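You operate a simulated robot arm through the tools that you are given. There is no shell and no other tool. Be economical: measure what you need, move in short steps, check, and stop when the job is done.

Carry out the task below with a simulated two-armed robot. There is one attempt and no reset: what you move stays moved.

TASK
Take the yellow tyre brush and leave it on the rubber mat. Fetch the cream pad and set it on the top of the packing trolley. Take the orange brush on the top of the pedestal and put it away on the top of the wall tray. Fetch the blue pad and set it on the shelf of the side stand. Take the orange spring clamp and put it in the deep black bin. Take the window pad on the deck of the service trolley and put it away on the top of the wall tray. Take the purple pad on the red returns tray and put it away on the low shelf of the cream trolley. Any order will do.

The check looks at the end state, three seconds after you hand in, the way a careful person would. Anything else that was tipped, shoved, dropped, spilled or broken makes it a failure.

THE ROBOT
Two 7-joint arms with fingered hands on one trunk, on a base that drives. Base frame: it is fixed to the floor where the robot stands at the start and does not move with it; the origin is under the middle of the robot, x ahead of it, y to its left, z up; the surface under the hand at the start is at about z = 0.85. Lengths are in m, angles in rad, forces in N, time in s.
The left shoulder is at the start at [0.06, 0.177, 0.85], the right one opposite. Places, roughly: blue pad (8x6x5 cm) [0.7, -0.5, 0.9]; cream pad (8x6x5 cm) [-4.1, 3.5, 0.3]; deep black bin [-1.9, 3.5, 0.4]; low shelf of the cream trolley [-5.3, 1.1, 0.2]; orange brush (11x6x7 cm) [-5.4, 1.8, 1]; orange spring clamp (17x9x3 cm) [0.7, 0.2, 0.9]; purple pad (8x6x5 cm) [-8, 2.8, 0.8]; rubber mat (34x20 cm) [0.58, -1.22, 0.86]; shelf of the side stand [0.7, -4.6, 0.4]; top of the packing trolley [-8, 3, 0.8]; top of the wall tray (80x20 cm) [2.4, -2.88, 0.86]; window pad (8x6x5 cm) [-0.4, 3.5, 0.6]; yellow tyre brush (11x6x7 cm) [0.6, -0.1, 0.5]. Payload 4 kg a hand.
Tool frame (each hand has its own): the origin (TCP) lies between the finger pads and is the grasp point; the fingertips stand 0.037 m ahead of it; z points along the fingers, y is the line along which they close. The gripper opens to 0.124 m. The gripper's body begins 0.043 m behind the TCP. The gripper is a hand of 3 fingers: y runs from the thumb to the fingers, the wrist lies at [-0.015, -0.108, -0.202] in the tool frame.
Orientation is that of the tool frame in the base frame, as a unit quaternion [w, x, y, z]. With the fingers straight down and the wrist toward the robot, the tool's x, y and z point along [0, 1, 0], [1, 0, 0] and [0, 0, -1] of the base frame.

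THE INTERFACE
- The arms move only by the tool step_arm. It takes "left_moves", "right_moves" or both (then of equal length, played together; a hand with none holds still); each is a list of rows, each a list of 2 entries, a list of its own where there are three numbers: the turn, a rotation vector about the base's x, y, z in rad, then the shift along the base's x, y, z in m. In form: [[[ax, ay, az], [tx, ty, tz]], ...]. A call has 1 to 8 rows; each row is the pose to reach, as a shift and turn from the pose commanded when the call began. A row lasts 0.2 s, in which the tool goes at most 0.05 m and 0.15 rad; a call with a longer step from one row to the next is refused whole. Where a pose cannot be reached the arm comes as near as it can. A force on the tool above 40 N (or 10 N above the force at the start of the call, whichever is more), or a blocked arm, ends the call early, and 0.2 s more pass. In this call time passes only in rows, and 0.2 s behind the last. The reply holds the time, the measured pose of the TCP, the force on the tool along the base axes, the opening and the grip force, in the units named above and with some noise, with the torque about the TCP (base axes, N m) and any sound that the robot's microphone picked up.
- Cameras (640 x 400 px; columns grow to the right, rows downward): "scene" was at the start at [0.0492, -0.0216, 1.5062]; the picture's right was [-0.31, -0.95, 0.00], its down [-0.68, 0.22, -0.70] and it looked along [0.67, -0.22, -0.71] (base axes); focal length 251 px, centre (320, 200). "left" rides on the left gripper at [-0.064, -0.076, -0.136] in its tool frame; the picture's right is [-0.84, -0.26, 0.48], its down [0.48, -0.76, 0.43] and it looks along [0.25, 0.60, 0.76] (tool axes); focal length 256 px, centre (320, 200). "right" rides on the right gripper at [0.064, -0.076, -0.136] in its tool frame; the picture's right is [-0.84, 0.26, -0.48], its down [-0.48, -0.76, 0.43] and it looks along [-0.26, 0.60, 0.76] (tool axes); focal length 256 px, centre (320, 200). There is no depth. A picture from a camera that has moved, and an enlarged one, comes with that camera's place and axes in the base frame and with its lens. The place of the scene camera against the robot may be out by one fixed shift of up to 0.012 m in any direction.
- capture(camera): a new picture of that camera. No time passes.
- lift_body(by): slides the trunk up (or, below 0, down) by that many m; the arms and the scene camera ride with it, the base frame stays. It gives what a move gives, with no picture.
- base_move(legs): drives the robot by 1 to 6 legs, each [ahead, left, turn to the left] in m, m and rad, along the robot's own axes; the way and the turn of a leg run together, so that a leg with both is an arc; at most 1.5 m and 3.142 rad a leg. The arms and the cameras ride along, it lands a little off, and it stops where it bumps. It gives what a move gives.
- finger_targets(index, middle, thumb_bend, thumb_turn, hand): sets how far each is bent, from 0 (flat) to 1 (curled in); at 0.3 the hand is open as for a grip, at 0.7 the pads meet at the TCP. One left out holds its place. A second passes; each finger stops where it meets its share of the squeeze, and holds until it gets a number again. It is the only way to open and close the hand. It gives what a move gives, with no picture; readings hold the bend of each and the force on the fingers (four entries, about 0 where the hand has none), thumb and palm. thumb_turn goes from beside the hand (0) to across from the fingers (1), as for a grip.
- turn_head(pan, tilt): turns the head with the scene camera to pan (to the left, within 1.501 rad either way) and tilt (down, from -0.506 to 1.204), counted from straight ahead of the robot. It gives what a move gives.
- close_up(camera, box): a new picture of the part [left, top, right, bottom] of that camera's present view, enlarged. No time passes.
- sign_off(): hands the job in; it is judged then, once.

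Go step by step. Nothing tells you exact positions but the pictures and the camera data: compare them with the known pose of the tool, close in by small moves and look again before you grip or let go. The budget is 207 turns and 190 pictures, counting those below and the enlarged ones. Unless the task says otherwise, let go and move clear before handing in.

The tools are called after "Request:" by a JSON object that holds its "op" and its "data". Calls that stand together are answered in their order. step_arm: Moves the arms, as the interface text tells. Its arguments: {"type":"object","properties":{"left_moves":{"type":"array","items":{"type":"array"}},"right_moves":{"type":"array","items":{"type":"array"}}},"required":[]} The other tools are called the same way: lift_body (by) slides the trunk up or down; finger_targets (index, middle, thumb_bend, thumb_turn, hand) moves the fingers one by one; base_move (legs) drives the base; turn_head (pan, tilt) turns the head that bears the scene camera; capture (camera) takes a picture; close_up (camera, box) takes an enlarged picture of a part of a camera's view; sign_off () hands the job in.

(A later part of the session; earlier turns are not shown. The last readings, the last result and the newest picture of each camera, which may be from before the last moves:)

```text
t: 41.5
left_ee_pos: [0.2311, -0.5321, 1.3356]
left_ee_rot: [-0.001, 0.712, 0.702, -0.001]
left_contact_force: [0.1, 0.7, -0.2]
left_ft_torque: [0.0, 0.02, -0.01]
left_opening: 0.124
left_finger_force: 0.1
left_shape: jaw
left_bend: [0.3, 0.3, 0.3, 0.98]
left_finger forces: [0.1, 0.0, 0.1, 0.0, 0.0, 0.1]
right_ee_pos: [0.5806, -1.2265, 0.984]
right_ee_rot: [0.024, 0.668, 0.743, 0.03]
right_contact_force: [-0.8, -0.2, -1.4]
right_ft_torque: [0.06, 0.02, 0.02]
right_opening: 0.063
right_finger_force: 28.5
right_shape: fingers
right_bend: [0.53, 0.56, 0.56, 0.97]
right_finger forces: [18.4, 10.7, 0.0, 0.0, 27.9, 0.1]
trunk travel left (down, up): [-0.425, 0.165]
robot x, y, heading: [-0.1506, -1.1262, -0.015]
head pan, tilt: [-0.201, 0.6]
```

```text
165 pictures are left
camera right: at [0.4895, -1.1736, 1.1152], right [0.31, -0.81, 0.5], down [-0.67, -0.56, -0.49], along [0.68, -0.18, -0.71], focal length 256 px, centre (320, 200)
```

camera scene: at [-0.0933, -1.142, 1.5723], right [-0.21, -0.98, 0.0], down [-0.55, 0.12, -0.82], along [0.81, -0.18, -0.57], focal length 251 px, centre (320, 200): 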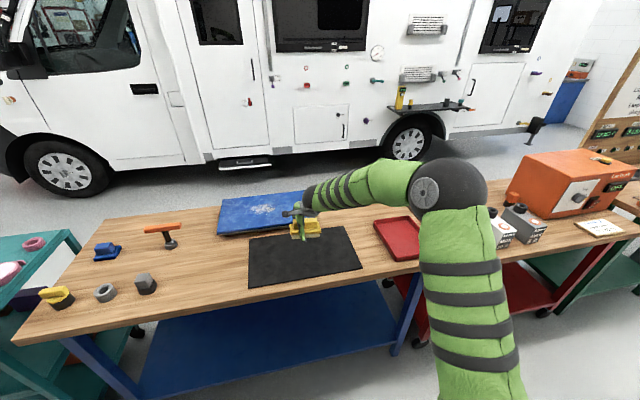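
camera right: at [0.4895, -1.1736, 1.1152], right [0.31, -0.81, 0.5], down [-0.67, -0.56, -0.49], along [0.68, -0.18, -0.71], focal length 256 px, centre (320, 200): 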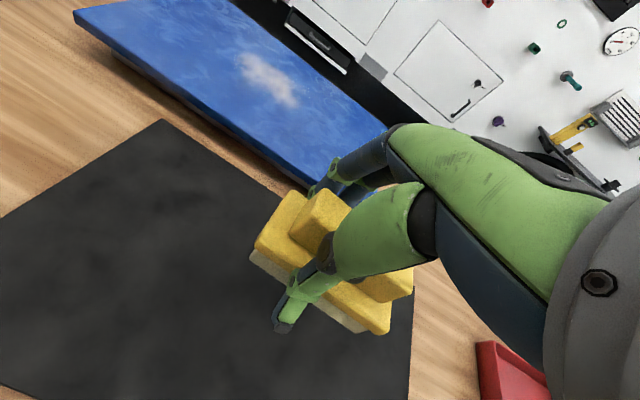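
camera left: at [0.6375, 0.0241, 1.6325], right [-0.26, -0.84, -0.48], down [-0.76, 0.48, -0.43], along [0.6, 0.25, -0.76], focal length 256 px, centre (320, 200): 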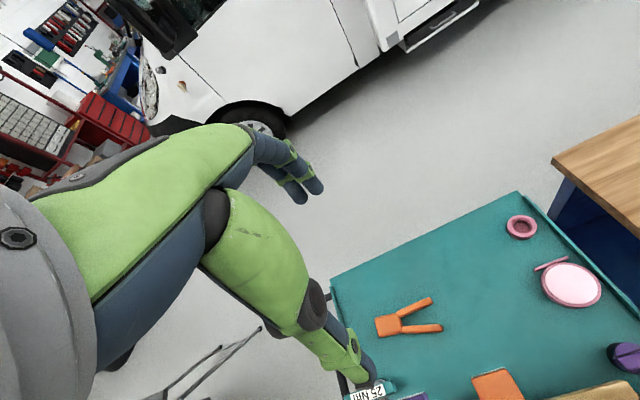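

The brush is centred over the mat. I lower it gently to contact.

Request:
{"op": "step_arm", "data": {"right_moves": [[[0, 0, 0], [0, 0, -0.03]], [[0, 0, 0], [0, 0, -0.045]], [[0, 0, 0], [0, 0, -0.052]], [[0, 0, 0], [0, 0, -0.056]]]}}

Request:
{"op": "capture", "data": {"camera": "right"}}

Request:
{"op": "close_up", "data": {"camera": "scene", "box": [220, 190, 380, 290]}}

```text
t: 42.5
left_ee_pos: [0.2297, -0.5329, 1.3367]
left_ee_rot: [-0.001, 0.712, 0.702, 0.0]
left_contact_force: [0.9, 0.5, 0.4]
left_ft_torque: [0.0, 0.02, 0.03]
left_opening: 0.1238
left_finger_force: 0.1
left_shape: jaw
left_bend: [0.3, 0.3, 0.3, 0.98]
left_finger forces: [0.0, 0.1, 0.0, 0.1, 0.1, 0.1]
right_ee_pos: [0.5817, -1.2256, 0.9279]
right_ee_rot: [0.024, 0.669, 0.743, 0.03]
right_contact_force: [0.3, -0.3, -1.1]
right_ft_torque: [-0.01, 0.02, -0.01]
right_opening: 0.0628
right_finger_force: 28.3
right_shape: fingers
right_bend: [0.53, 0.56, 0.56, 0.97]
right_finger forces: [18.2, 10.7, 0.0, 0.0, 27.8, 0.1]
trunk travel left (down, up): [-0.425, 0.165]
robot x, y, heading: [-0.1533, -1.1247, -0.014]
head pan, tilt: [-0.201, 0.6]
```

```text
164 pictures are left
camera right: at [0.4895, -1.1732, 1.0598], right [0.31, -0.81, 0.5], down [-0.67, -0.56, -0.49], along [0.68, -0.18, -0.71], focal length 256 px, centre (320, 200)
```

right: 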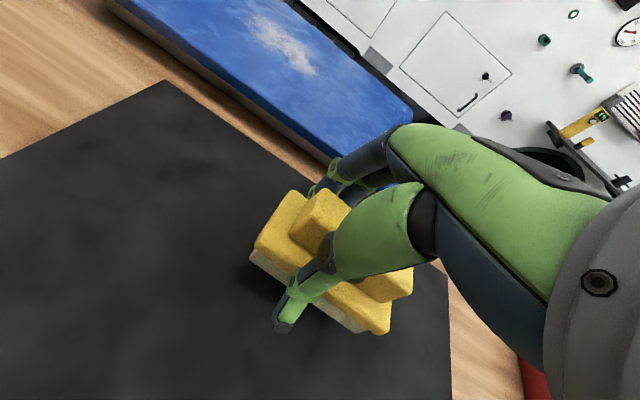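

```text
4.00 times, centred on (300, 240) of scene
camera zoom: at [-0.0936, -1.1422, 1.5723], right [-0.21, -0.98, 0.0], down [-0.55, 0.12, -0.82], along [0.81, -0.18, -0.57], focal length 1004 px, centre (400, 40)
```

zoom: 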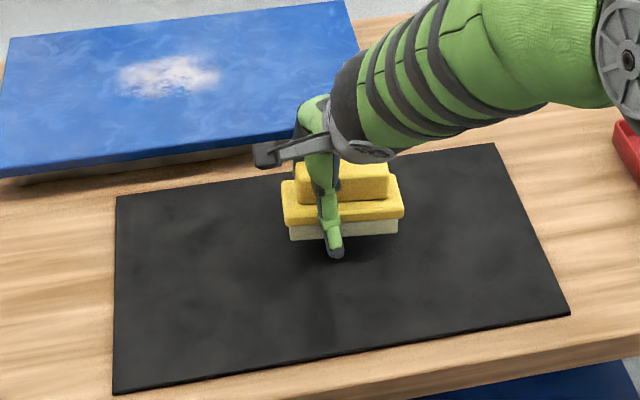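

No contact yet; I continue down in small steps, nudging 2 cm toward me for margin.

Request:
{"op": "step_arm", "data": {"right_moves": [[[0, 0, 0], [-0.02, 0, 0]], [[0, 0, 0], [-0.02, 0, -0.005]], [[0, 0, 0], [-0.02, 0, -0.01]], [[0, 0, 0], [-0.02, 0, -0.015]], [[0, 0, 0], [-0.02, 0, -0.02]]]}}

Request:
{"op": "close_up", "data": {"camera": "scene", "box": [220, 190, 380, 290]}}

```text
t: 43.7
left_ee_pos: [0.2294, -0.5323, 1.3371]
left_ee_rot: [0.0, 0.712, 0.702, 0.001]
left_contact_force: [0.4, -1.0, 0.3]
left_ft_torque: [0.03, -0.01, 0.01]
left_opening: 0.1238
left_finger_force: 0.1
left_shape: jaw
left_bend: [0.3, 0.3, 0.3, 0.98]
left_finger forces: [0.1, 0.0, 0.0, 0.1, 0.1, 0.0]
right_ee_pos: [0.5613, -1.2256, 0.9075]
right_ee_rot: [0.024, 0.669, 0.742, 0.029]
right_contact_force: [1.1, -0.4, -1.4]
right_ft_torque: [0.05, 0.02, 0.02]
right_opening: 0.0627
right_finger_force: 28.7
right_shape: fingers
right_bend: [0.53, 0.56, 0.56, 0.97]
right_finger forces: [18.4, 10.8, 0.0, 0.0, 27.9, 0.0]
trunk travel left (down, up): [-0.425, 0.165]
robot x, y, heading: [-0.1511, -1.1243, -0.01]
head pan, tilt: [-0.201, 0.6]
```

```text
4.00 times, centred on (300, 240) of scene
camera zoom: at [-0.0936, -1.1424, 1.5723], right [-0.21, -0.98, 0.0], down [-0.55, 0.12, -0.82], along [0.81, -0.18, -0.57], focal length 1004 px, centre (400, 40)
```

zoom: 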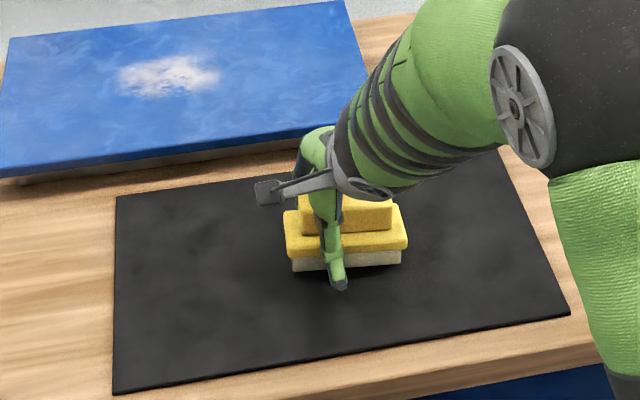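

Still in the air; continue down.

Request:
{"op": "step_arm", "data": {"right_moves": [[[0, 0, 0], [0, 0, -0.005]], [[0, 0, 0], [0, 0, -0.01]], [[0, 0, 0], [0, 0, -0.015]], [[0, 0, 0], [0, 0, -0.02]], [[0, 0, 0], [0, 0, -0.025]]]}}

Request:
{"op": "close_up", "data": {"camera": "scene", "box": [220, 190, 380, 290]}}

```text
t: 44.8
left_ee_pos: [0.2273, -0.5343, 1.3378]
left_ee_rot: [0.0, 0.713, 0.701, 0.001]
left_contact_force: [-0.4, -0.6, 0.1]
left_ft_torque: [-0.01, 0.04, -0.03]
left_opening: 0.1236
left_finger_force: 0.0
left_shape: jaw
left_bend: [0.3, 0.3, 0.3, 0.98]
left_finger forces: [0.0, 0.0, 0.1, 0.0, 0.0, 0.0]
right_ee_pos: [0.5643, -1.2247, 0.8976]
right_ee_rot: [0.028, 0.668, 0.742, 0.037]
right_contact_force: [-12.1, -2.4, 21.1]
right_ft_torque: [-0.02, -0.1, 0.02]
right_opening: 0.0631
right_finger_force: 31.1
right_shape: fingers
right_bend: [0.53, 0.57, 0.54, 0.96]
right_finger forces: [13.5, 10.9, 0.0, 0.0, 38.8, 0.0]
trunk travel left (down, up): [-0.425, 0.165]
robot x, y, heading: [-0.1508, -1.1335, -0.018]
head pan, tilt: [-0.201, 0.6]
stopped in row 5 (right hand): the force on the tool passed its limit at 44 N (the readings are from after the stop); the commanded pose is now the measured one
```

```text
4.00 times, centred on (300, 240) of scene
camera zoom: at [-0.0968, -1.1425, 1.5724], right [-0.21, -0.98, 0.0], down [-0.55, 0.12, -0.83], along [0.81, -0.18, -0.56], focal length 1004 px, centre (400, 40)
```

zoom: 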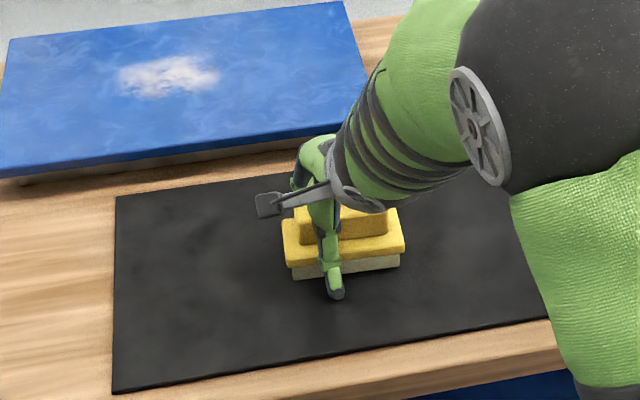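

The brush has met the mat (21 N). I check the whole view for the elbow and bench before releasing.

Request:
{"op": "capture", "data": {"camera": "scene"}}

Request:
{"op": "step_arm", "data": {"right_moves": [[[0, 0, 0], [-0.001, 0, 0.003]]]}}

Request:
{"op": "capture", "data": {"camera": "right"}}

```text
160 pictures are left
camera scene: at [-0.0968, -1.1425, 1.5724], right [-0.21, -0.98, 0.0], down [-0.55, 0.12, -0.83], along [0.81, -0.18, -0.56], focal length 251 px, centre (320, 200)
```

scene: 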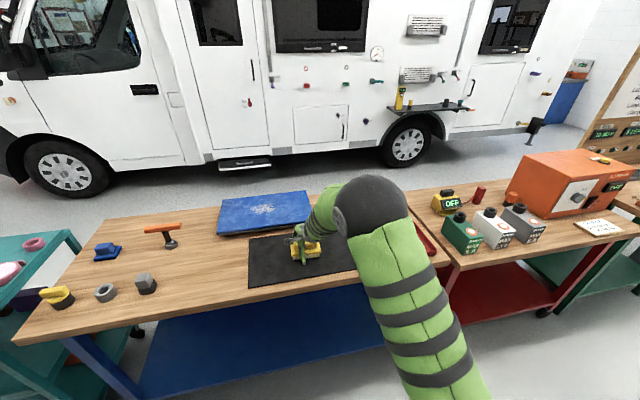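

```text
t: 45.1
left_ee_pos: [0.2289, -0.5335, 1.3374]
left_ee_rot: [0.001, 0.713, 0.701, 0.001]
left_contact_force: [-0.3, 0.6, -0.5]
left_ft_torque: [-0.05, 0.02, 0.04]
left_opening: 0.1238
left_finger_force: 0.1
left_shape: jaw
left_bend: [0.3, 0.3, 0.3, 0.98]
left_finger forces: [0.0, 0.1, 0.1, 0.0, 0.0, 0.0]
right_ee_pos: [0.5624, -1.2242, 0.8974]
right_ee_rot: [0.027, 0.669, 0.742, 0.035]
right_contact_force: [-2.3, -2.1, 13.9]
right_ft_torque: [-0.03, -0.39, -0.02]
right_opening: 0.0633
right_finger_force: 30.3
right_shape: fingers
right_bend: [0.53, 0.56, 0.55, 0.96]
right_finger forces: [16.4, 12.7, 0.0, 0.1, 32.2, 0.1]
trunk travel left (down, up): [-0.425, 0.165]
robot x, y, heading: [-0.157, -1.1303, -0.013]
head pan, tilt: [-0.201, 0.6]
```

```text
159 pictures are left
camera right: at [0.469, -1.1715, 1.0287], right [0.3, -0.81, 0.5], down [-0.66, -0.55, -0.5], along [0.69, -0.18, -0.71], focal length 256 px, centre (320, 200)
```

right: 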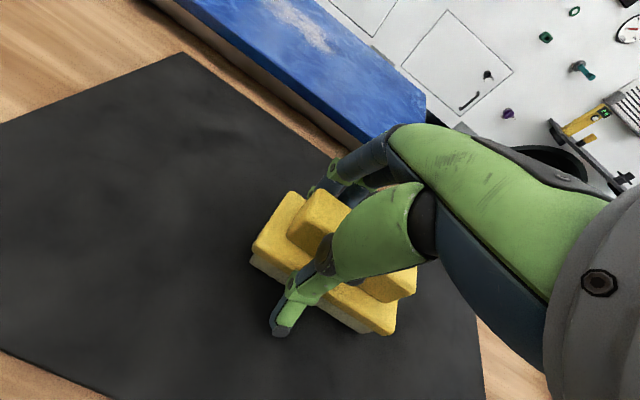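

Everything looks well placed. I open the hand and lift straight up.

Request:
{"op": "finger_targets", "data": {"hand": "right", "index": 0.3, "middle": 0.3, "thumb_bend": 0.3}}

Request:
{"op": "step_arm", "data": {"right_moves": [[[0, 0, 0], [0, 0, 0.04]], [[0, 0, 0], [0, 0, 0.09]], [[0, 0, 0], [0, 0, 0.14]], [[0, 0, 0], [0, 0, 0.19]]]}}

Request:
{"op": "turn_head", "data": {"pan": 0.2, "tilt": 0.7}}

Request:
{"op": "capture", "data": {"camera": "scene"}}

Request:
{"op": "capture", "data": {"camera": "right"}}

```text
t: 46.1
left_ee_pos: [0.2294, -0.5321, 1.3368]
left_ee_rot: [0.0, 0.712, 0.702, -0.001]
left_contact_force: [0.6, 0.1, -0.2]
left_ft_torque: [0.01, -0.01, -0.02]
left_opening: 0.1237
left_finger_force: 0.1
left_shape: jaw
left_bend: [0.3, 0.3, 0.3, 0.98]
left_finger forces: [0.1, 0.0, 0.1, 0.0, 0.0, 0.1]
right_ee_pos: [0.5624, -1.2238, 0.8956]
right_ee_rot: [0.026, 0.668, 0.743, 0.035]
right_contact_force: [1.5, 0.5, 2.6]
right_ft_torque: [0.04, 0.05, -0.03]
right_opening: 0.121
right_finger_force: 0.4
right_shape: fingers
right_bend: [0.3, 0.3, 0.3, 0.97]
right_finger forces: [0.1, 0.0, 0.1, 0.0, 1.6, 0.2]
trunk travel left (down, up): [-0.425, 0.165]
robot x, y, heading: [-0.1518, -1.1291, -0.017]
head pan, tilt: [-0.201, 0.6]
```

```text
t: 47.1
left_ee_pos: [0.2288, -0.5337, 1.3378]
left_ee_rot: [0.0, 0.712, 0.702, 0.001]
left_contact_force: [-0.4, 0.4, -0.2]
left_ft_torque: [-0.02, 0.01, 0.01]
left_opening: 0.1236
left_finger_force: 0.0
left_shape: jaw
left_bend: [0.3, 0.3, 0.3, 0.98]
left_finger forces: [0.1, 0.0, 0.0, 0.1, 0.1, 0.1]
right_ee_pos: [0.5632, -1.2238, 1.0859]
right_ee_rot: [0.026, 0.668, 0.743, 0.034]
right_contact_force: [-0.4, -1.1, 0.3]
right_ft_torque: [0.0, -0.02, 0.0]
right_opening: 0.123
right_finger_force: 0.0
right_shape: fingers
right_bend: [0.3, 0.3, 0.3, 0.97]
right_finger forces: [0.1, 0.0, 0.0, 0.0, 0.0, 0.0]
trunk travel left (down, up): [-0.425, 0.165]
robot x, y, heading: [-0.1532, -1.129, -0.012]
head pan, tilt: [-0.201, 0.6]
```

```text
t: 48.0
left_ee_pos: [0.23, -0.5333, 1.3364]
left_ee_rot: [-0.001, 0.712, 0.702, 0.001]
left_contact_force: [-0.3, 0.6, 0.3]
left_ft_torque: [-0.02, 0.05, 0.0]
left_opening: 0.1236
left_finger_force: 0.1
left_shape: jaw
left_bend: [0.3, 0.3, 0.3, 0.98]
left_finger forces: [0.0, 0.0, 0.0, 0.0, 0.0, 0.1]
right_ee_pos: [0.5639, -1.2245, 1.0854]
right_ee_rot: [0.026, 0.668, 0.743, 0.034]
right_contact_force: [-0.6, 0.0, -0.2]
right_ft_torque: [-0.03, -0.02, 0.01]
right_opening: 0.1229
right_finger_force: 0.1
right_shape: fingers
right_bend: [0.3, 0.3, 0.3, 0.97]
right_finger forces: [0.0, 0.0, 0.1, 0.0, 0.1, 0.0]
trunk travel left (down, up): [-0.425, 0.165]
robot x, y, heading: [-0.1548, -1.1261, -0.011]
head pan, tilt: [0.201, 0.7]
```

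```text
158 pictures are left
camera scene: at [-0.0967, -1.1079, 1.5637], right [0.18, -0.98, 0.0], down [-0.63, -0.12, -0.77], along [0.75, 0.14, -0.64], focal length 251 px, centre (320, 200)
```

scene: 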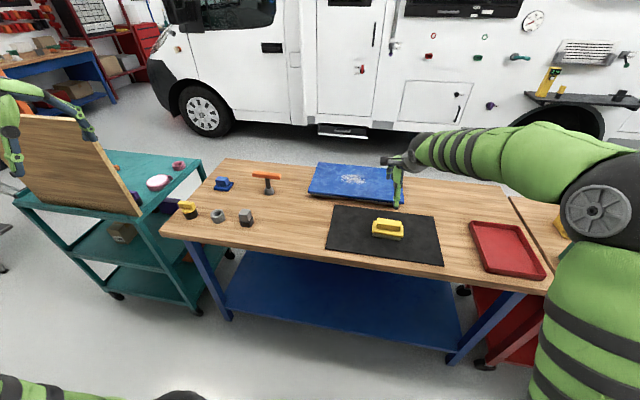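

```text
157 pictures are left
camera right: at [0.47, -1.1716, 1.2164], right [0.3, -0.81, 0.5], down [-0.66, -0.55, -0.5], along [0.68, -0.18, -0.71], focal length 256 px, centre (320, 200)
```

right: 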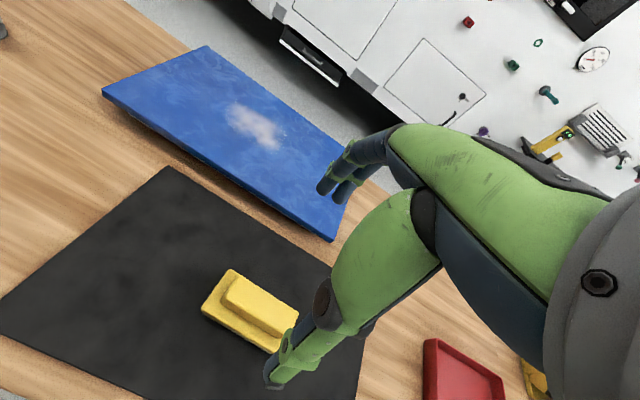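

The yellow brush rests on the mat. Next is the blue pad at about (0.736, -0.498); I tuck the left hand back and slide left.

Request:
{"op": "step_arm", "data": {"left_moves": [[[0, 0, 0], [-0.03, 0, 0.03]], [[0, 0, 0], [-0.06, 0, 0.06]], [[0, 0, 0], [-0.09, 0, 0.09]]]}}

Request:
{"op": "base_move", "data": {"legs": [[0.07, 0.59, 0.012]]}}

Request:
{"op": "turn_head", "data": {"pan": -0.05, "tilt": 0.8}}

Request:
{"op": "capture", "data": {"camera": "scene"}}

Request:
{"op": "capture", "data": {"camera": "right"}}

```text
t: 48.8
left_ee_pos: [0.1404, -0.5319, 1.4291]
left_ee_rot: [0.0, 0.712, 0.702, 0.0]
left_contact_force: [0.4, -0.1, -0.3]
left_ft_torque: [0.03, -0.03, -0.01]
left_opening: 0.1238
left_finger_force: 0.1
left_shape: jaw
left_bend: [0.3, 0.3, 0.3, 0.98]
left_finger forces: [0.1, 0.1, 0.1, 0.0, 0.0, 0.0]
right_ee_pos: [0.5635, -1.2239, 1.0858]
right_ee_rot: [0.026, 0.668, 0.743, 0.034]
right_contact_force: [0.2, -0.1, 0.0]
right_ft_torque: [0.02, 0.0, 0.02]
right_opening: 0.1229
right_finger_force: 0.1
right_shape: fingers
right_bend: [0.3, 0.3, 0.3, 0.97]
right_finger forces: [0.1, 0.0, 0.1, 0.1, 0.0, 0.0]
trunk travel left (down, up): [-0.425, 0.165]
robot x, y, heading: [-0.1539, -1.1289, -0.013]
head pan, tilt: [0.201, 0.7]
```

```text
t: 52.2
left_ee_pos: [0.2172, 0.0523, 1.4275]
left_ee_rot: [0.001, 0.712, 0.703, -0.001]
left_contact_force: [-0.1, 0.0, 0.1]
left_ft_torque: [-0.02, 0.02, 0.01]
left_opening: 0.1239
left_finger_force: 0.1
left_shape: jaw
left_bend: [0.3, 0.3, 0.3, 0.98]
left_finger forces: [0.1, 0.0, 0.1, 0.0, 0.0, 0.0]
right_ee_pos: [0.6412, -0.6391, 1.0852]
right_ee_rot: [0.026, 0.667, 0.744, 0.035]
right_contact_force: [0.4, 0.5, 0.3]
right_ft_torque: [-0.01, 0.01, 0.0]
right_opening: 0.123
right_finger_force: 0.1
right_shape: fingers
right_bend: [0.3, 0.3, 0.3, 0.97]
right_finger forces: [0.0, 0.1, 0.0, 0.1, 0.0, 0.0]
trunk travel left (down, up): [-0.425, 0.165]
robot x, y, heading: [-0.0728, -0.5439, -0.011]
head pan, tilt: [0.201, 0.7]
```

```text
t: 52.9
left_ee_pos: [0.2166, 0.0528, 1.429]
left_ee_rot: [0.0, 0.712, 0.702, 0.0]
left_contact_force: [-0.3, -0.2, -0.2]
left_ft_torque: [-0.01, -0.01, -0.03]
left_opening: 0.1235
left_finger_force: 0.2
left_shape: jaw
left_bend: [0.3, 0.3, 0.3, 0.98]
left_finger forces: [0.1, 0.0, 0.1, 0.0, 0.1, 0.1]
right_ee_pos: [0.6406, -0.6399, 1.0856]
right_ee_rot: [0.025, 0.667, 0.744, 0.034]
right_contact_force: [0.1, -0.7, 0.1]
right_ft_torque: [0.01, 0.03, -0.01]
right_opening: 0.1229
right_finger_force: 0.1
right_shape: fingers
right_bend: [0.3, 0.3, 0.3, 0.97]
right_finger forces: [0.1, 0.1, 0.0, 0.0, 0.0, 0.0]
trunk travel left (down, up): [-0.425, 0.165]
robot x, y, heading: [-0.0725, -0.5451, -0.007]
head pan, tilt: [-0.051, 0.799]
```

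```text
156 pictures are left
camera scene: at [-0.0228, -0.545, 1.5554], right [-0.06, -1.0, 0.0], down [-0.72, 0.04, -0.7], along [0.7, -0.04, -0.72], focal length 251 px, centre (320, 200)
```

scene: 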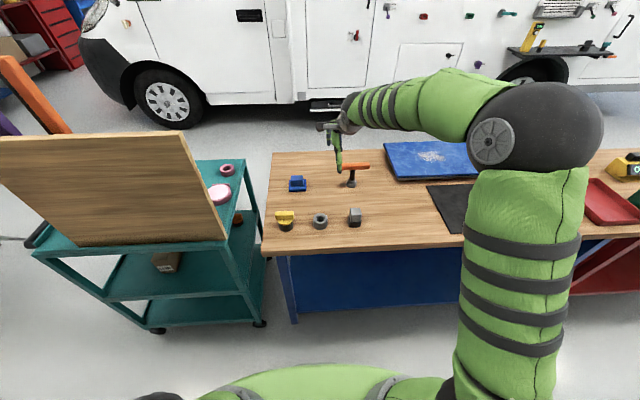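

```text
155 pictures are left
camera right: at [0.547, -0.5864, 1.2168], right [0.3, -0.81, 0.5], down [-0.66, -0.56, -0.5], along [0.68, -0.18, -0.71], focal length 256 px, centre (320, 200)
```

right: 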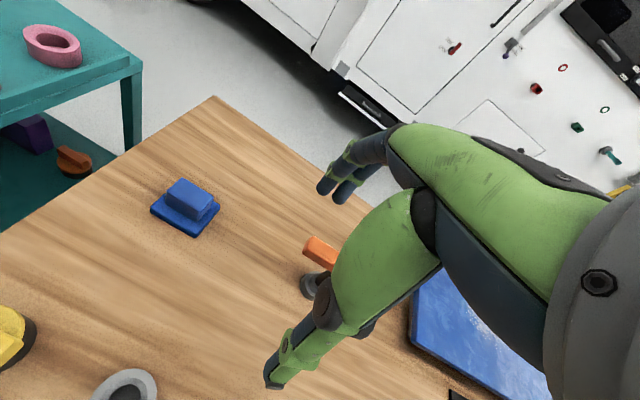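

Blue pad is at about (0.722, -0.503), long side along y. I move above it, square up and look.

Request:
{"op": "step_arm", "data": {"right_moves": [[[0, 0, -0.03], [0.02, 0.04, 0]], [[0, 0, -0.07], [0.045, 0.075, 0]], [[0, 0, -0.1], [0.065, 0.11, 0]], [[0, 0, -0.1], [0.081, 0.137, -0.02]], [[0, 0, -0.1], [0.081, 0.137, -0.06]], [[0, 0, -0.1], [0.081, 0.137, -0.1]]]}}

Request:
{"op": "capture", "data": {"camera": "right"}}

Request:
{"op": "close_up", "data": {"camera": "scene", "box": [240, 130, 400, 230]}}

```text
t: 54.3
left_ee_pos: [0.2192, 0.0535, 1.4285]
left_ee_rot: [0.0, 0.711, 0.703, 0.0]
left_contact_force: [0.5, -0.3, 0.3]
left_ft_torque: [-0.02, -0.02, 0.01]
left_opening: 0.1239
left_finger_force: 0.1
left_shape: jaw
left_bend: [0.3, 0.3, 0.3, 0.98]
left_finger forces: [0.0, 0.0, 0.1, 0.0, 0.0, 0.0]
right_ee_pos: [0.7215, -0.5008, 0.9874]
right_ee_rot: [0.028, 0.703, 0.71, 0.034]
right_contact_force: [-0.8, -0.1, -0.2]
right_ft_torque: [0.0, -0.02, 0.0]
right_opening: 0.123
right_finger_force: 0.0
right_shape: fingers
right_bend: [0.3, 0.3, 0.3, 0.98]
right_finger forces: [0.0, 0.1, 0.0, 0.0, 0.0, 0.0]
trunk travel left (down, up): [-0.425, 0.165]
robot x, y, heading: [-0.0745, -0.5443, -0.008]
head pan, tilt: [-0.051, 0.799]
```

```text
154 pictures are left
camera right: at [0.6333, -0.4384, 1.118], right [0.22, -0.84, 0.5], down [-0.72, -0.49, -0.5], along [0.66, -0.24, -0.71], focal length 256 px, centre (320, 200)
```

right: 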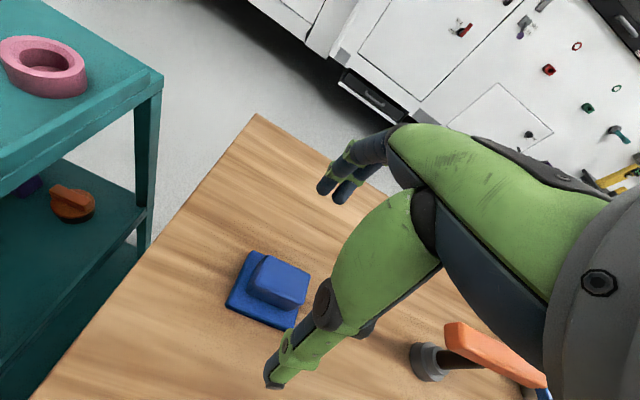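

```text
4.00 times, centred on (320, 180) of scene
camera zoom: at [-0.0224, -0.5449, 1.5554], right [-0.06, -1.0, 0.0], down [-0.72, 0.04, -0.7], along [0.7, -0.04, -0.72], focal length 1004 px, centre (320, 280)
```

zoom: 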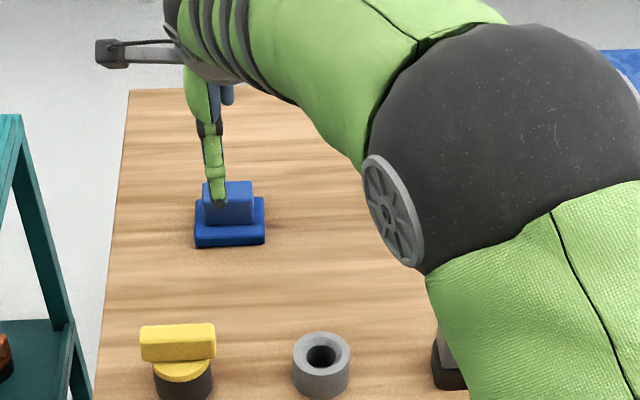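

Aligned to within a few millimetres; I descend and close.

Request:
{"op": "step_arm", "data": {"right_moves": [[[0, 0, 0], [0.001, 0.002, -0.04]], [[0, 0, 0], [0.001, 0.002, -0.07]], [[0, 0, 0], [0.001, 0.002, -0.083]]]}}

Request:
{"op": "finger_targets", "data": {"hand": "right", "index": 0.7, "middle": 0.7, "thumb_bend": 0.7}}

Request:
{"op": "step_arm", "data": {"right_moves": [[[0, 0, 0], [0, 0, 0.04]], [[0, 0, 0], [0, 0, 0.09]], [[0, 0, 0], [0, 0, 0.14]]]}}

Request:
{"op": "capture", "data": {"camera": "right"}}

```text
t: 55.1
left_ee_pos: [0.2169, 0.0519, 1.4288]
left_ee_rot: [0.0, 0.712, 0.703, 0.0]
left_contact_force: [0.3, -1.2, -0.6]
left_ft_torque: [-0.02, -0.01, -0.01]
left_opening: 0.1238
left_finger_force: 0.1
left_shape: jaw
left_bend: [0.3, 0.3, 0.3, 0.98]
left_finger forces: [0.0, 0.0, 0.0, 0.0, 0.0, 0.0]
right_ee_pos: [0.722, -0.5004, 0.9025]
right_ee_rot: [0.027, 0.703, 0.71, 0.033]
right_contact_force: [-0.2, -0.7, 0.9]
right_ft_torque: [0.02, -0.01, -0.01]
right_opening: 0.1228
right_finger_force: 0.0
right_shape: fingers
right_bend: [0.3, 0.3, 0.3, 0.98]
right_finger forces: [0.0, 0.0, 0.0, 0.0, 0.1, 0.0]
trunk travel left (down, up): [-0.425, 0.165]
robot x, y, heading: [-0.0771, -0.5423, -0.014]
head pan, tilt: [-0.051, 0.799]
```

```text
t: 56.1
left_ee_pos: [0.2157, 0.0517, 1.4292]
left_ee_rot: [-0.001, 0.711, 0.703, 0.0]
left_contact_force: [1.3, 0.4, -0.6]
left_ft_torque: [-0.04, 0.01, -0.03]
left_opening: 0.1236
left_finger_force: 0.1
left_shape: jaw
left_bend: [0.3, 0.3, 0.3, 0.98]
left_finger forces: [0.0, 0.0, 0.0, 0.0, 0.1, 0.1]
right_ee_pos: [0.722, -0.5016, 0.9055]
right_ee_rot: [0.029, 0.704, 0.709, 0.035]
right_contact_force: [2.8, -2.6, 15.7]
right_ft_torque: [-0.14, -0.67, -0.06]
right_opening: 0.0485
right_finger_force: 29.2
right_shape: fingers
right_bend: [0.58, 0.56, 0.59, 0.97]
right_finger forces: [14.8, 21.9, 0.0, 0.1, 21.8, 0.1]
trunk travel left (down, up): [-0.425, 0.165]
robot x, y, heading: [-0.0723, -0.5465, -0.016]
head pan, tilt: [-0.051, 0.799]
```

```text
t: 56.9
left_ee_pos: [0.2158, 0.0519, 1.4279]
left_ee_rot: [0.0, 0.711, 0.703, 0.0]
left_contact_force: [0.0, 0.2, -0.9]
left_ft_torque: [0.0, 0.01, -0.04]
left_opening: 0.1236
left_finger_force: 0.0
left_shape: jaw
left_bend: [0.3, 0.3, 0.3, 0.98]
left_finger forces: [0.0, 0.1, 0.1, 0.0, 0.1, 0.0]
right_ee_pos: [0.7209, -0.498, 1.0447]
right_ee_rot: [0.027, 0.703, 0.709, 0.033]
right_contact_force: [0.3, 0.1, -0.7]
right_ft_torque: [0.01, 0.0, -0.02]
right_opening: 0.0486
right_finger_force: 22.6
right_shape: fingers
right_bend: [0.58, 0.57, 0.59, 0.97]
right_finger forces: [13.2, 11.5, 0.0, 0.0, 21.6, 0.1]
trunk travel left (down, up): [-0.425, 0.165]
robot x, y, heading: [-0.0763, -0.5451, -0.011]
head pan, tilt: [-0.051, 0.799]
```

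```text
152 pictures are left
camera right: at [0.6328, -0.4372, 1.176], right [0.22, -0.84, 0.5], down [-0.72, -0.49, -0.5], along [0.66, -0.24, -0.71], focal length 256 px, centre (320, 200)
```

right: 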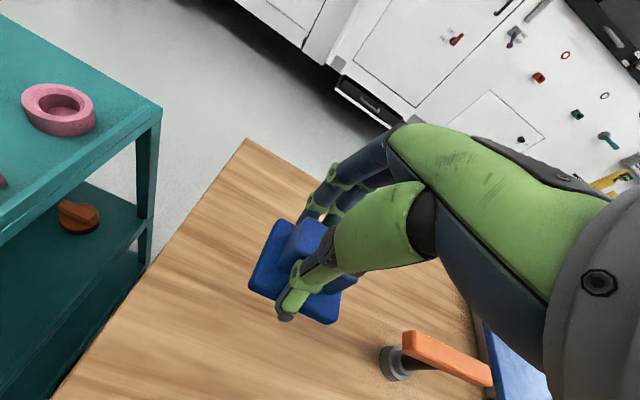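

The blue pad is held. I back off from the bench, turn right and look along the route to the side stand.

Request:
{"op": "base_move", "data": {"legs": [[-0.7, 0, 0], [0, 0, -1.57]]}}

Request:
{"op": "turn_head", "data": {"pan": 0.1, "tilt": 0.3}}

Request:
{"op": "capture", "data": {"camera": "scene"}}

```text
t: 64.4
left_ee_pos: [-0.1245, -0.7812, 1.4235]
left_ee_rot: [0.0, 0.998, 0.061, -0.005]
left_contact_force: [0.0, 0.2, 0.1]
left_ft_torque: [0.01, -0.01, -0.03]
left_opening: 0.1237
left_finger_force: 0.1
left_shape: jaw
left_bend: [0.3, 0.3, 0.3, 0.98]
left_finger forces: [0.0, 0.1, 0.0, 0.1, 0.0, 0.0]
right_ee_pos: [-0.6069, -1.3566, 1.0438]
right_ee_rot: [0.042, 0.997, 0.072, 0.002]
right_contact_force: [-0.5, -0.3, -0.9]
right_ft_torque: [-0.02, -0.02, 0.04]
right_opening: 0.0403
right_finger_force: 19.2
right_shape: fingers
right_bend: [0.6, 0.57, 0.6, 0.96]
right_finger forces: [10.0, 10.6, 0.0, 0.0, 18.2, 0.0]
trunk travel left (down, up): [-0.425, 0.165]
robot x, y, heading: [-0.7728, -0.5755, -1.445]
head pan, tilt: [-0.051, 0.799]
stopped in leg 2: the robot was blocked; the commanded pose is now the measured one
```

```text
t: 65.3
left_ee_pos: [-0.124, -0.7838, 1.4207]
left_ee_rot: [-0.001, 0.998, 0.061, -0.007]
left_contact_force: [-0.1, 0.7, 0.0]
left_ft_torque: [0.04, 0.0, 0.0]
left_opening: 0.1239
left_finger_force: 0.0
left_shape: jaw
left_bend: [0.3, 0.3, 0.3, 0.98]
left_finger forces: [0.0, 0.0, 0.0, 0.0, 0.0, 0.0]
right_ee_pos: [-0.609, -1.3568, 1.0419]
right_ee_rot: [0.041, 0.997, 0.072, 0.001]
right_contact_force: [0.7, -0.5, -0.7]
right_ft_torque: [-0.02, -0.03, 0.0]
right_opening: 0.0404
right_finger_force: 19.7
right_shape: fingers
right_bend: [0.6, 0.57, 0.6, 0.96]
right_finger forces: [9.9, 10.7, 0.0, 0.1, 18.1, 0.0]
trunk travel left (down, up): [-0.425, 0.165]
robot x, y, heading: [-0.7657, -0.5693, -1.447]
head pan, tilt: [0.099, 0.3]
```

```text
151 pictures are left
camera scene: at [-0.7338, -0.6321, 1.5997], right [-0.98, -0.22, 0.01], down [-0.08, 0.29, -0.95], along [0.21, -0.93, -0.3], focal length 251 px, centre (320, 200)
```

scene: 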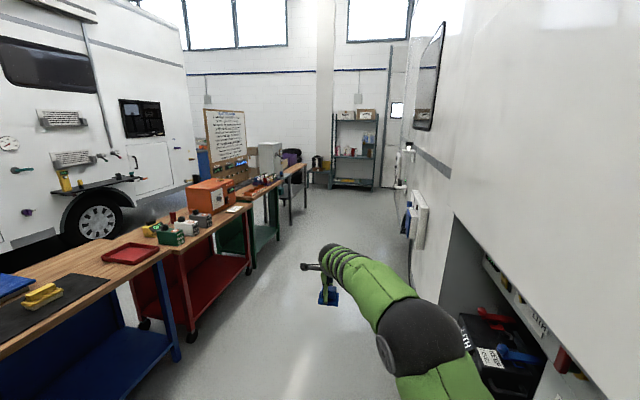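

The turn was blocked: another van stands close on my right. I look right and down to see what I touched, and check the pad.

Request:
{"op": "turn_head", "data": {"pan": -0.9, "tilt": 0.5}}

Request:
{"op": "capture", "data": {"camera": "scene"}}

Request:
{"op": "capture", "data": {"camera": "right"}}

```text
t: 66.6
left_ee_pos: [-0.1229, -0.7833, 1.4215]
left_ee_rot: [-0.001, 0.998, 0.061, -0.006]
left_contact_force: [-0.4, 0.8, -0.1]
left_ft_torque: [-0.02, 0.03, -0.03]
left_opening: 0.1237
left_finger_force: 0.1
left_shape: jaw
left_bend: [0.3, 0.3, 0.3, 0.98]
left_finger forces: [0.0, 0.0, 0.1, 0.0, 0.1, 0.1]
right_ee_pos: [-0.6081, -1.3557, 1.041]
right_ee_rot: [0.043, 0.996, 0.072, 0.001]
right_contact_force: [0.3, -0.2, 0.2]
right_ft_torque: [-0.01, -0.05, 0.01]
right_opening: 0.0402
right_finger_force: 19.5
right_shape: fingers
right_bend: [0.6, 0.57, 0.6, 0.96]
right_finger forces: [10.0, 10.6, 0.0, 0.1, 18.1, 0.0]
trunk travel left (down, up): [-0.425, 0.165]
robot x, y, heading: [-0.7723, -0.5695, -1.448]
head pan, tilt: [-0.901, 0.499]
```

```text
150 pictures are left
camera scene: at [-0.8181, -0.6055, 1.5822], right [-0.71, 0.7, 0.01], down [0.33, 0.34, -0.88], along [-0.62, -0.63, -0.47], focal length 251 px, centre (320, 200)
```

scene: 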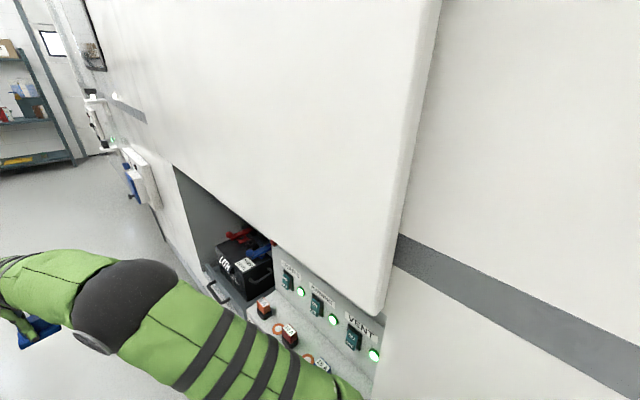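

```text
149 pictures are left
camera right: at [-0.5569, -1.2617, 1.1726], right [-0.8, -0.33, 0.51], down [-0.58, 0.65, -0.49], along [-0.16, -0.69, -0.71], focal length 256 px, centre (320, 200)
```

right: 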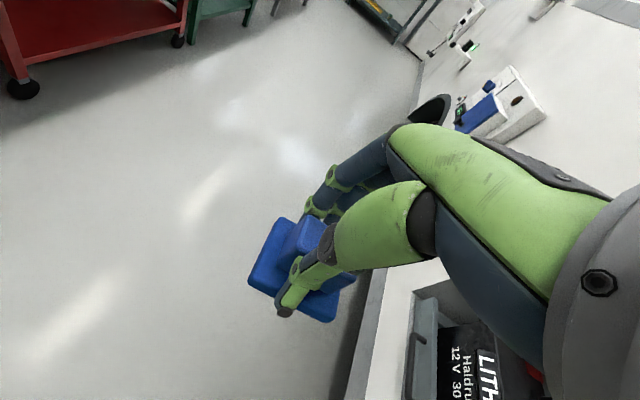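

The white body shell on my right is very near. I move away to the left, then finish the turn.

Request:
{"op": "base_move", "data": {"legs": [[0, 0.3, 0]]}}

Request:
{"op": "turn_head", "data": {"pan": -0.6, "tilt": 0.6}}

Request:
{"op": "capture", "data": {"camera": "scene"}}

```text
t: 68.6
left_ee_pos: [0.1626, -0.7411, 1.4276]
left_ee_rot: [-0.001, 0.998, 0.063, 0.0]
left_contact_force: [0.9, -0.4, 0.2]
left_ft_torque: [-0.02, 0.03, 0.0]
left_opening: 0.1239
left_finger_force: 0.1
left_shape: jaw
left_bend: [0.3, 0.3, 0.3, 0.98]
left_finger forces: [0.1, 0.0, 0.1, 0.1, 0.0, 0.0]
right_ee_pos: [-0.3146, -1.3166, 1.0444]
right_ee_rot: [0.042, 0.996, 0.074, 0.007]
right_contact_force: [0.2, 0.4, 0.1]
right_ft_torque: [0.0, -0.01, -0.02]
right_opening: 0.0405
right_finger_force: 19.1
right_shape: fingers
right_bend: [0.6, 0.57, 0.6, 0.96]
right_finger forces: [10.0, 10.5, 0.1, 0.1, 17.9, 0.1]
trunk travel left (down, up): [-0.425, 0.165]
robot x, y, heading: [-0.4707, -0.5312, -1.444]
head pan, tilt: [-0.901, 0.499]
```

```text
t: 69.4
left_ee_pos: [0.1607, -0.7405, 1.4284]
left_ee_rot: [0.0, 0.998, 0.062, 0.0]
left_contact_force: [0.4, 0.6, -0.2]
left_ft_torque: [0.01, 0.0, 0.06]
left_opening: 0.1239
left_finger_force: 0.1
left_shape: jaw
left_bend: [0.3, 0.3, 0.3, 0.98]
left_finger forces: [0.1, 0.0, 0.1, 0.0, 0.1, 0.0]
right_ee_pos: [-0.3159, -1.3172, 1.0445]
right_ee_rot: [0.043, 0.996, 0.074, 0.007]
right_contact_force: [-1.0, 0.8, -0.4]
right_ft_torque: [0.03, 0.01, 0.0]
right_opening: 0.0405
right_finger_force: 18.7
right_shape: fingers
right_bend: [0.6, 0.57, 0.6, 0.96]
right_finger forces: [10.0, 10.5, 0.0, 0.0, 18.1, 0.0]
trunk travel left (down, up): [-0.425, 0.165]
robot x, y, heading: [-0.4715, -0.5371, -1.445]
head pan, tilt: [-0.6, 0.6]
```

```text
148 pictures are left
camera scene: at [-0.5119, -0.58, 1.5723], right [-0.89, 0.46, 0.0], down [0.26, 0.5, -0.83], along [-0.38, -0.73, -0.56], focal length 251 px, centre (320, 200)
```

scene: 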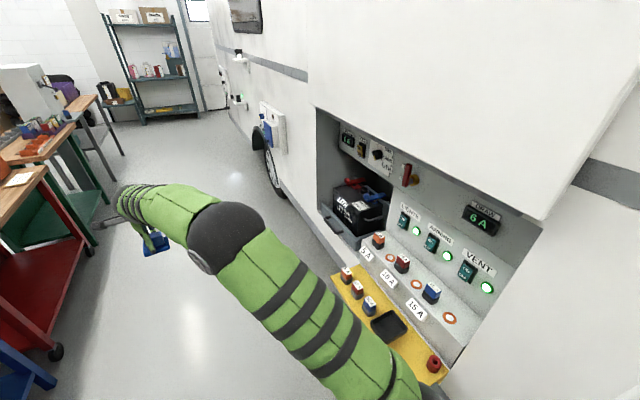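

I see the aisle between the bench row and the second van. I straighten out and drive ahead along it.

Request:
{"op": "base_move", "data": {"legs": [[0, 0.07, -0.13], [1.4, 0, 0]]}}

Request:
{"op": "turn_head", "data": {"pan": 0.35, "tilt": 0.4}}

Request:
{"op": "capture", "data": {"camera": "scene"}}

```text
t: 77.0
left_ee_pos: [0.2001, -2.2125, 1.4278]
left_ee_rot: [0.0, 1.0, 0.001, -0.001]
left_contact_force: [-0.1, -0.4, 0.3]
left_ft_torque: [-0.01, 0.01, -0.04]
left_opening: 0.1239
left_finger_force: 0.2
left_shape: jaw
left_bend: [0.3, 0.3, 0.3, 0.98]
left_finger forces: [0.0, 0.0, 0.0, 0.0, 0.0, 0.1]
right_ee_pos: [-0.3444, -2.7251, 1.0439]
right_ee_rot: [0.043, 0.999, 0.012, 0.004]
right_contact_force: [-0.1, -0.7, -1.1]
right_ft_torque: [-0.01, 0.01, 0.04]
right_opening: 0.0405
right_finger_force: 18.8
right_shape: fingers
right_bend: [0.6, 0.57, 0.6, 0.96]
right_finger forces: [10.0, 10.7, 0.0, 0.0, 17.9, 0.0]
trunk travel left (down, up): [-0.425, 0.165]
robot x, y, heading: [-0.3996, -1.9301, -1.566]
head pan, tilt: [-0.6, 0.6]
```

```text
t: 78.2
left_ee_pos: [0.2008, -2.2134, 1.4281]
left_ee_rot: [-0.001, 1.0, 0.002, 0.0]
left_contact_force: [-0.1, -0.3, 0.2]
left_ft_torque: [0.02, 0.02, 0.01]
left_opening: 0.1238
left_finger_force: 0.1
left_shape: jaw
left_bend: [0.3, 0.3, 0.3, 0.98]
left_finger forces: [0.0, 0.0, 0.1, 0.0, 0.0, 0.1]
right_ee_pos: [-0.3441, -2.7243, 1.0452]
right_ee_rot: [0.042, 0.999, 0.011, 0.004]
right_contact_force: [0.5, -0.8, -0.4]
right_ft_torque: [-0.02, -0.03, 0.03]
right_opening: 0.0405
right_finger_force: 18.9
right_shape: fingers
right_bend: [0.6, 0.57, 0.6, 0.96]
right_finger forces: [9.9, 10.6, 0.0, 0.0, 18.1, 0.0]
trunk travel left (down, up): [-0.425, 0.165]
robot x, y, heading: [-0.4018, -1.9279, -1.567]
head pan, tilt: [0.351, 0.4]
```

```text
147 pictures are left
camera scene: at [-0.3671, -1.9827, 1.5905], right [-0.94, -0.35, 0.0], down [-0.13, 0.37, -0.92], along [0.32, -0.86, -0.39], focal length 251 px, centre (320, 200)
```

scene: 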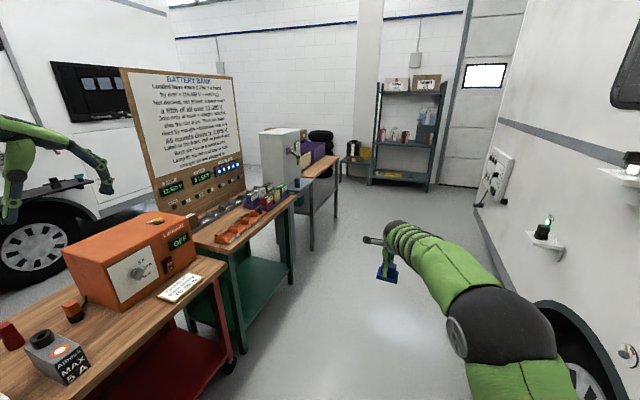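

The side stand should be at the far end of the row, near the grey-legged bench. I drive closer.

Request:
{"op": "base_move", "data": {"legs": [[1.4, -0.05, 0]]}}

Request:
{"op": "turn_head", "data": {"pan": 0.6, "tilt": 0.5}}

Request:
{"op": "capture", "data": {"camera": "scene"}}

```text
t: 85.3
left_ee_pos: [0.1464, -3.6437, 1.4282]
left_ee_rot: [0.0, 1.0, -0.005, 0.0]
left_contact_force: [-0.4, -1.2, -0.9]
left_ft_torque: [0.02, 0.01, 0.01]
left_opening: 0.1239
left_finger_force: 0.1
left_shape: jaw
left_bend: [0.3, 0.3, 0.3, 0.98]
left_finger forces: [0.0, 0.1, 0.1, 0.0, 0.0, 0.0]
right_ee_pos: [-0.4052, -4.1489, 1.0445]
right_ee_rot: [0.043, 0.999, 0.006, 0.004]
right_contact_force: [-0.2, -0.6, -0.8]
right_ft_torque: [-0.02, 0.03, 0.04]
right_opening: 0.0403
right_finger_force: 19.0
right_shape: fingers
right_bend: [0.6, 0.57, 0.6, 0.96]
right_finger forces: [9.9, 10.7, 0.0, 0.0, 17.9, 0.0]
trunk travel left (down, up): [-0.425, 0.165]
robot x, y, heading: [-0.4562, -3.352, -1.574]
head pan, tilt: [0.351, 0.4]
```

```text
t: 86.1
left_ee_pos: [0.1449, -3.6435, 1.4275]
left_ee_rot: [0.0, 1.0, -0.005, 0.0]
left_contact_force: [0.2, -0.2, -0.9]
left_ft_torque: [-0.04, 0.03, 0.02]
left_opening: 0.1238
left_finger_force: 0.1
left_shape: jaw
left_bend: [0.3, 0.3, 0.3, 0.98]
left_finger forces: [0.0, 0.0, 0.0, 0.0, 0.0, 0.1]
right_ee_pos: [-0.4059, -4.1506, 1.0448]
right_ee_rot: [0.043, 0.999, 0.006, 0.004]
right_contact_force: [0.1, -0.5, -1.0]
right_ft_torque: [-0.02, -0.03, 0.01]
right_opening: 0.0402
right_finger_force: 19.5
right_shape: fingers
right_bend: [0.6, 0.57, 0.6, 0.96]
right_finger forces: [9.8, 10.6, 0.1, 0.0, 17.9, 0.1]
trunk travel left (down, up): [-0.425, 0.165]
robot x, y, heading: [-0.4539, -3.3527, -1.584]
head pan, tilt: [0.6, 0.499]
```

```text
146 pictures are left
camera scene: at [-0.4004, -3.3957, 1.5814], right [-0.83, -0.56, 0.0], down [-0.27, 0.4, -0.88], along [0.49, -0.73, -0.48], focal length 251 px, centre (320, 200)
```

scene: 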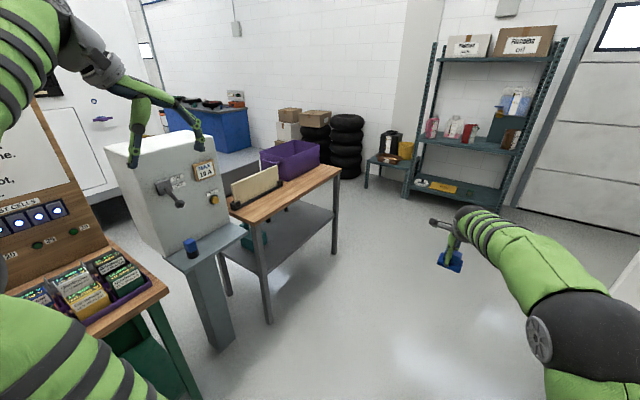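

The side stand has a wooden top and a grey shelf, front edge x≈0.53, y from -4.14 to -5.01. I drive level with it and turn to face it.

Request:
{"op": "base_move", "data": {"legs": [[1.28, 0.0, 0], [0, 0, 1.58]]}}

Request:
{"op": "turn_head", "data": {"pan": 0.0, "tilt": 0.6}}

Request:
{"op": "capture", "data": {"camera": "scene"}}

```text
t: 96.2
left_ee_pos: [-0.1625, -4.0302, 1.4275]
left_ee_rot: [0.0, 0.725, 0.688, 0.001]
left_contact_force: [0.5, -0.5, 1.2]
left_ft_torque: [0.01, -0.01, 0.03]
left_opening: 0.1237
left_finger_force: 0.2
left_shape: jaw
left_bend: [0.3, 0.3, 0.3, 0.98]
left_finger forces: [0.0, 0.0, 0.0, 0.1, 0.0, 0.0]
right_ee_pos: [0.3191, -4.6021, 1.0445]
right_ee_rot: [0.029, 0.718, 0.695, 0.032]
right_contact_force: [1.4, -1.0, -0.6]
right_ft_torque: [0.0, 0.03, -0.03]
right_opening: 0.04
right_finger_force: 18.7
right_shape: fingers
right_bend: [0.6, 0.57, 0.6, 0.96]
right_finger forces: [9.6, 10.6, 0.1, 0.0, 17.3, 0.1]
trunk travel left (down, up): [-0.425, 0.165]
robot x, y, heading: [-0.4764, -4.6155, -0.05]
head pan, tilt: [0.6, 0.499]
```

```text
t: 97.2
left_ee_pos: [-0.1617, -4.0306, 1.4287]
left_ee_rot: [0.0, 0.725, 0.688, 0.0]
left_contact_force: [-0.8, -0.2, 0.2]
left_ft_torque: [0.0, 0.01, 0.02]
left_opening: 0.1241
left_finger_force: 0.1
left_shape: jaw
left_bend: [0.3, 0.3, 0.3, 0.98]
left_finger forces: [0.1, 0.0, 0.0, 0.0, 0.0, 0.1]
right_ee_pos: [0.3199, -4.6028, 1.045]
right_ee_rot: [0.029, 0.717, 0.695, 0.033]
right_contact_force: [0.6, 0.4, 0.1]
right_ft_torque: [0.02, 0.03, -0.02]
right_opening: 0.0399
right_finger_force: 18.8
right_shape: fingers
right_bend: [0.6, 0.57, 0.6, 0.96]
right_finger forces: [9.7, 10.5, 0.0, 0.1, 17.4, 0.1]
trunk travel left (down, up): [-0.425, 0.165]
robot x, y, heading: [-0.4786, -4.6139, -0.055]
head pan, tilt: [0.0, 0.6]
```

```text
145 pictures are left
camera scene: at [-0.4177, -4.6144, 1.5723], right [-0.05, -1.0, 0.0], down [-0.56, 0.03, -0.83], along [0.82, -0.04, -0.56], focal length 251 px, centre (320, 200)
```

scene: 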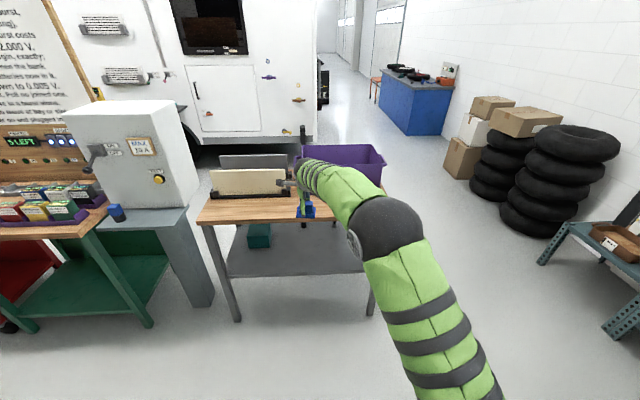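

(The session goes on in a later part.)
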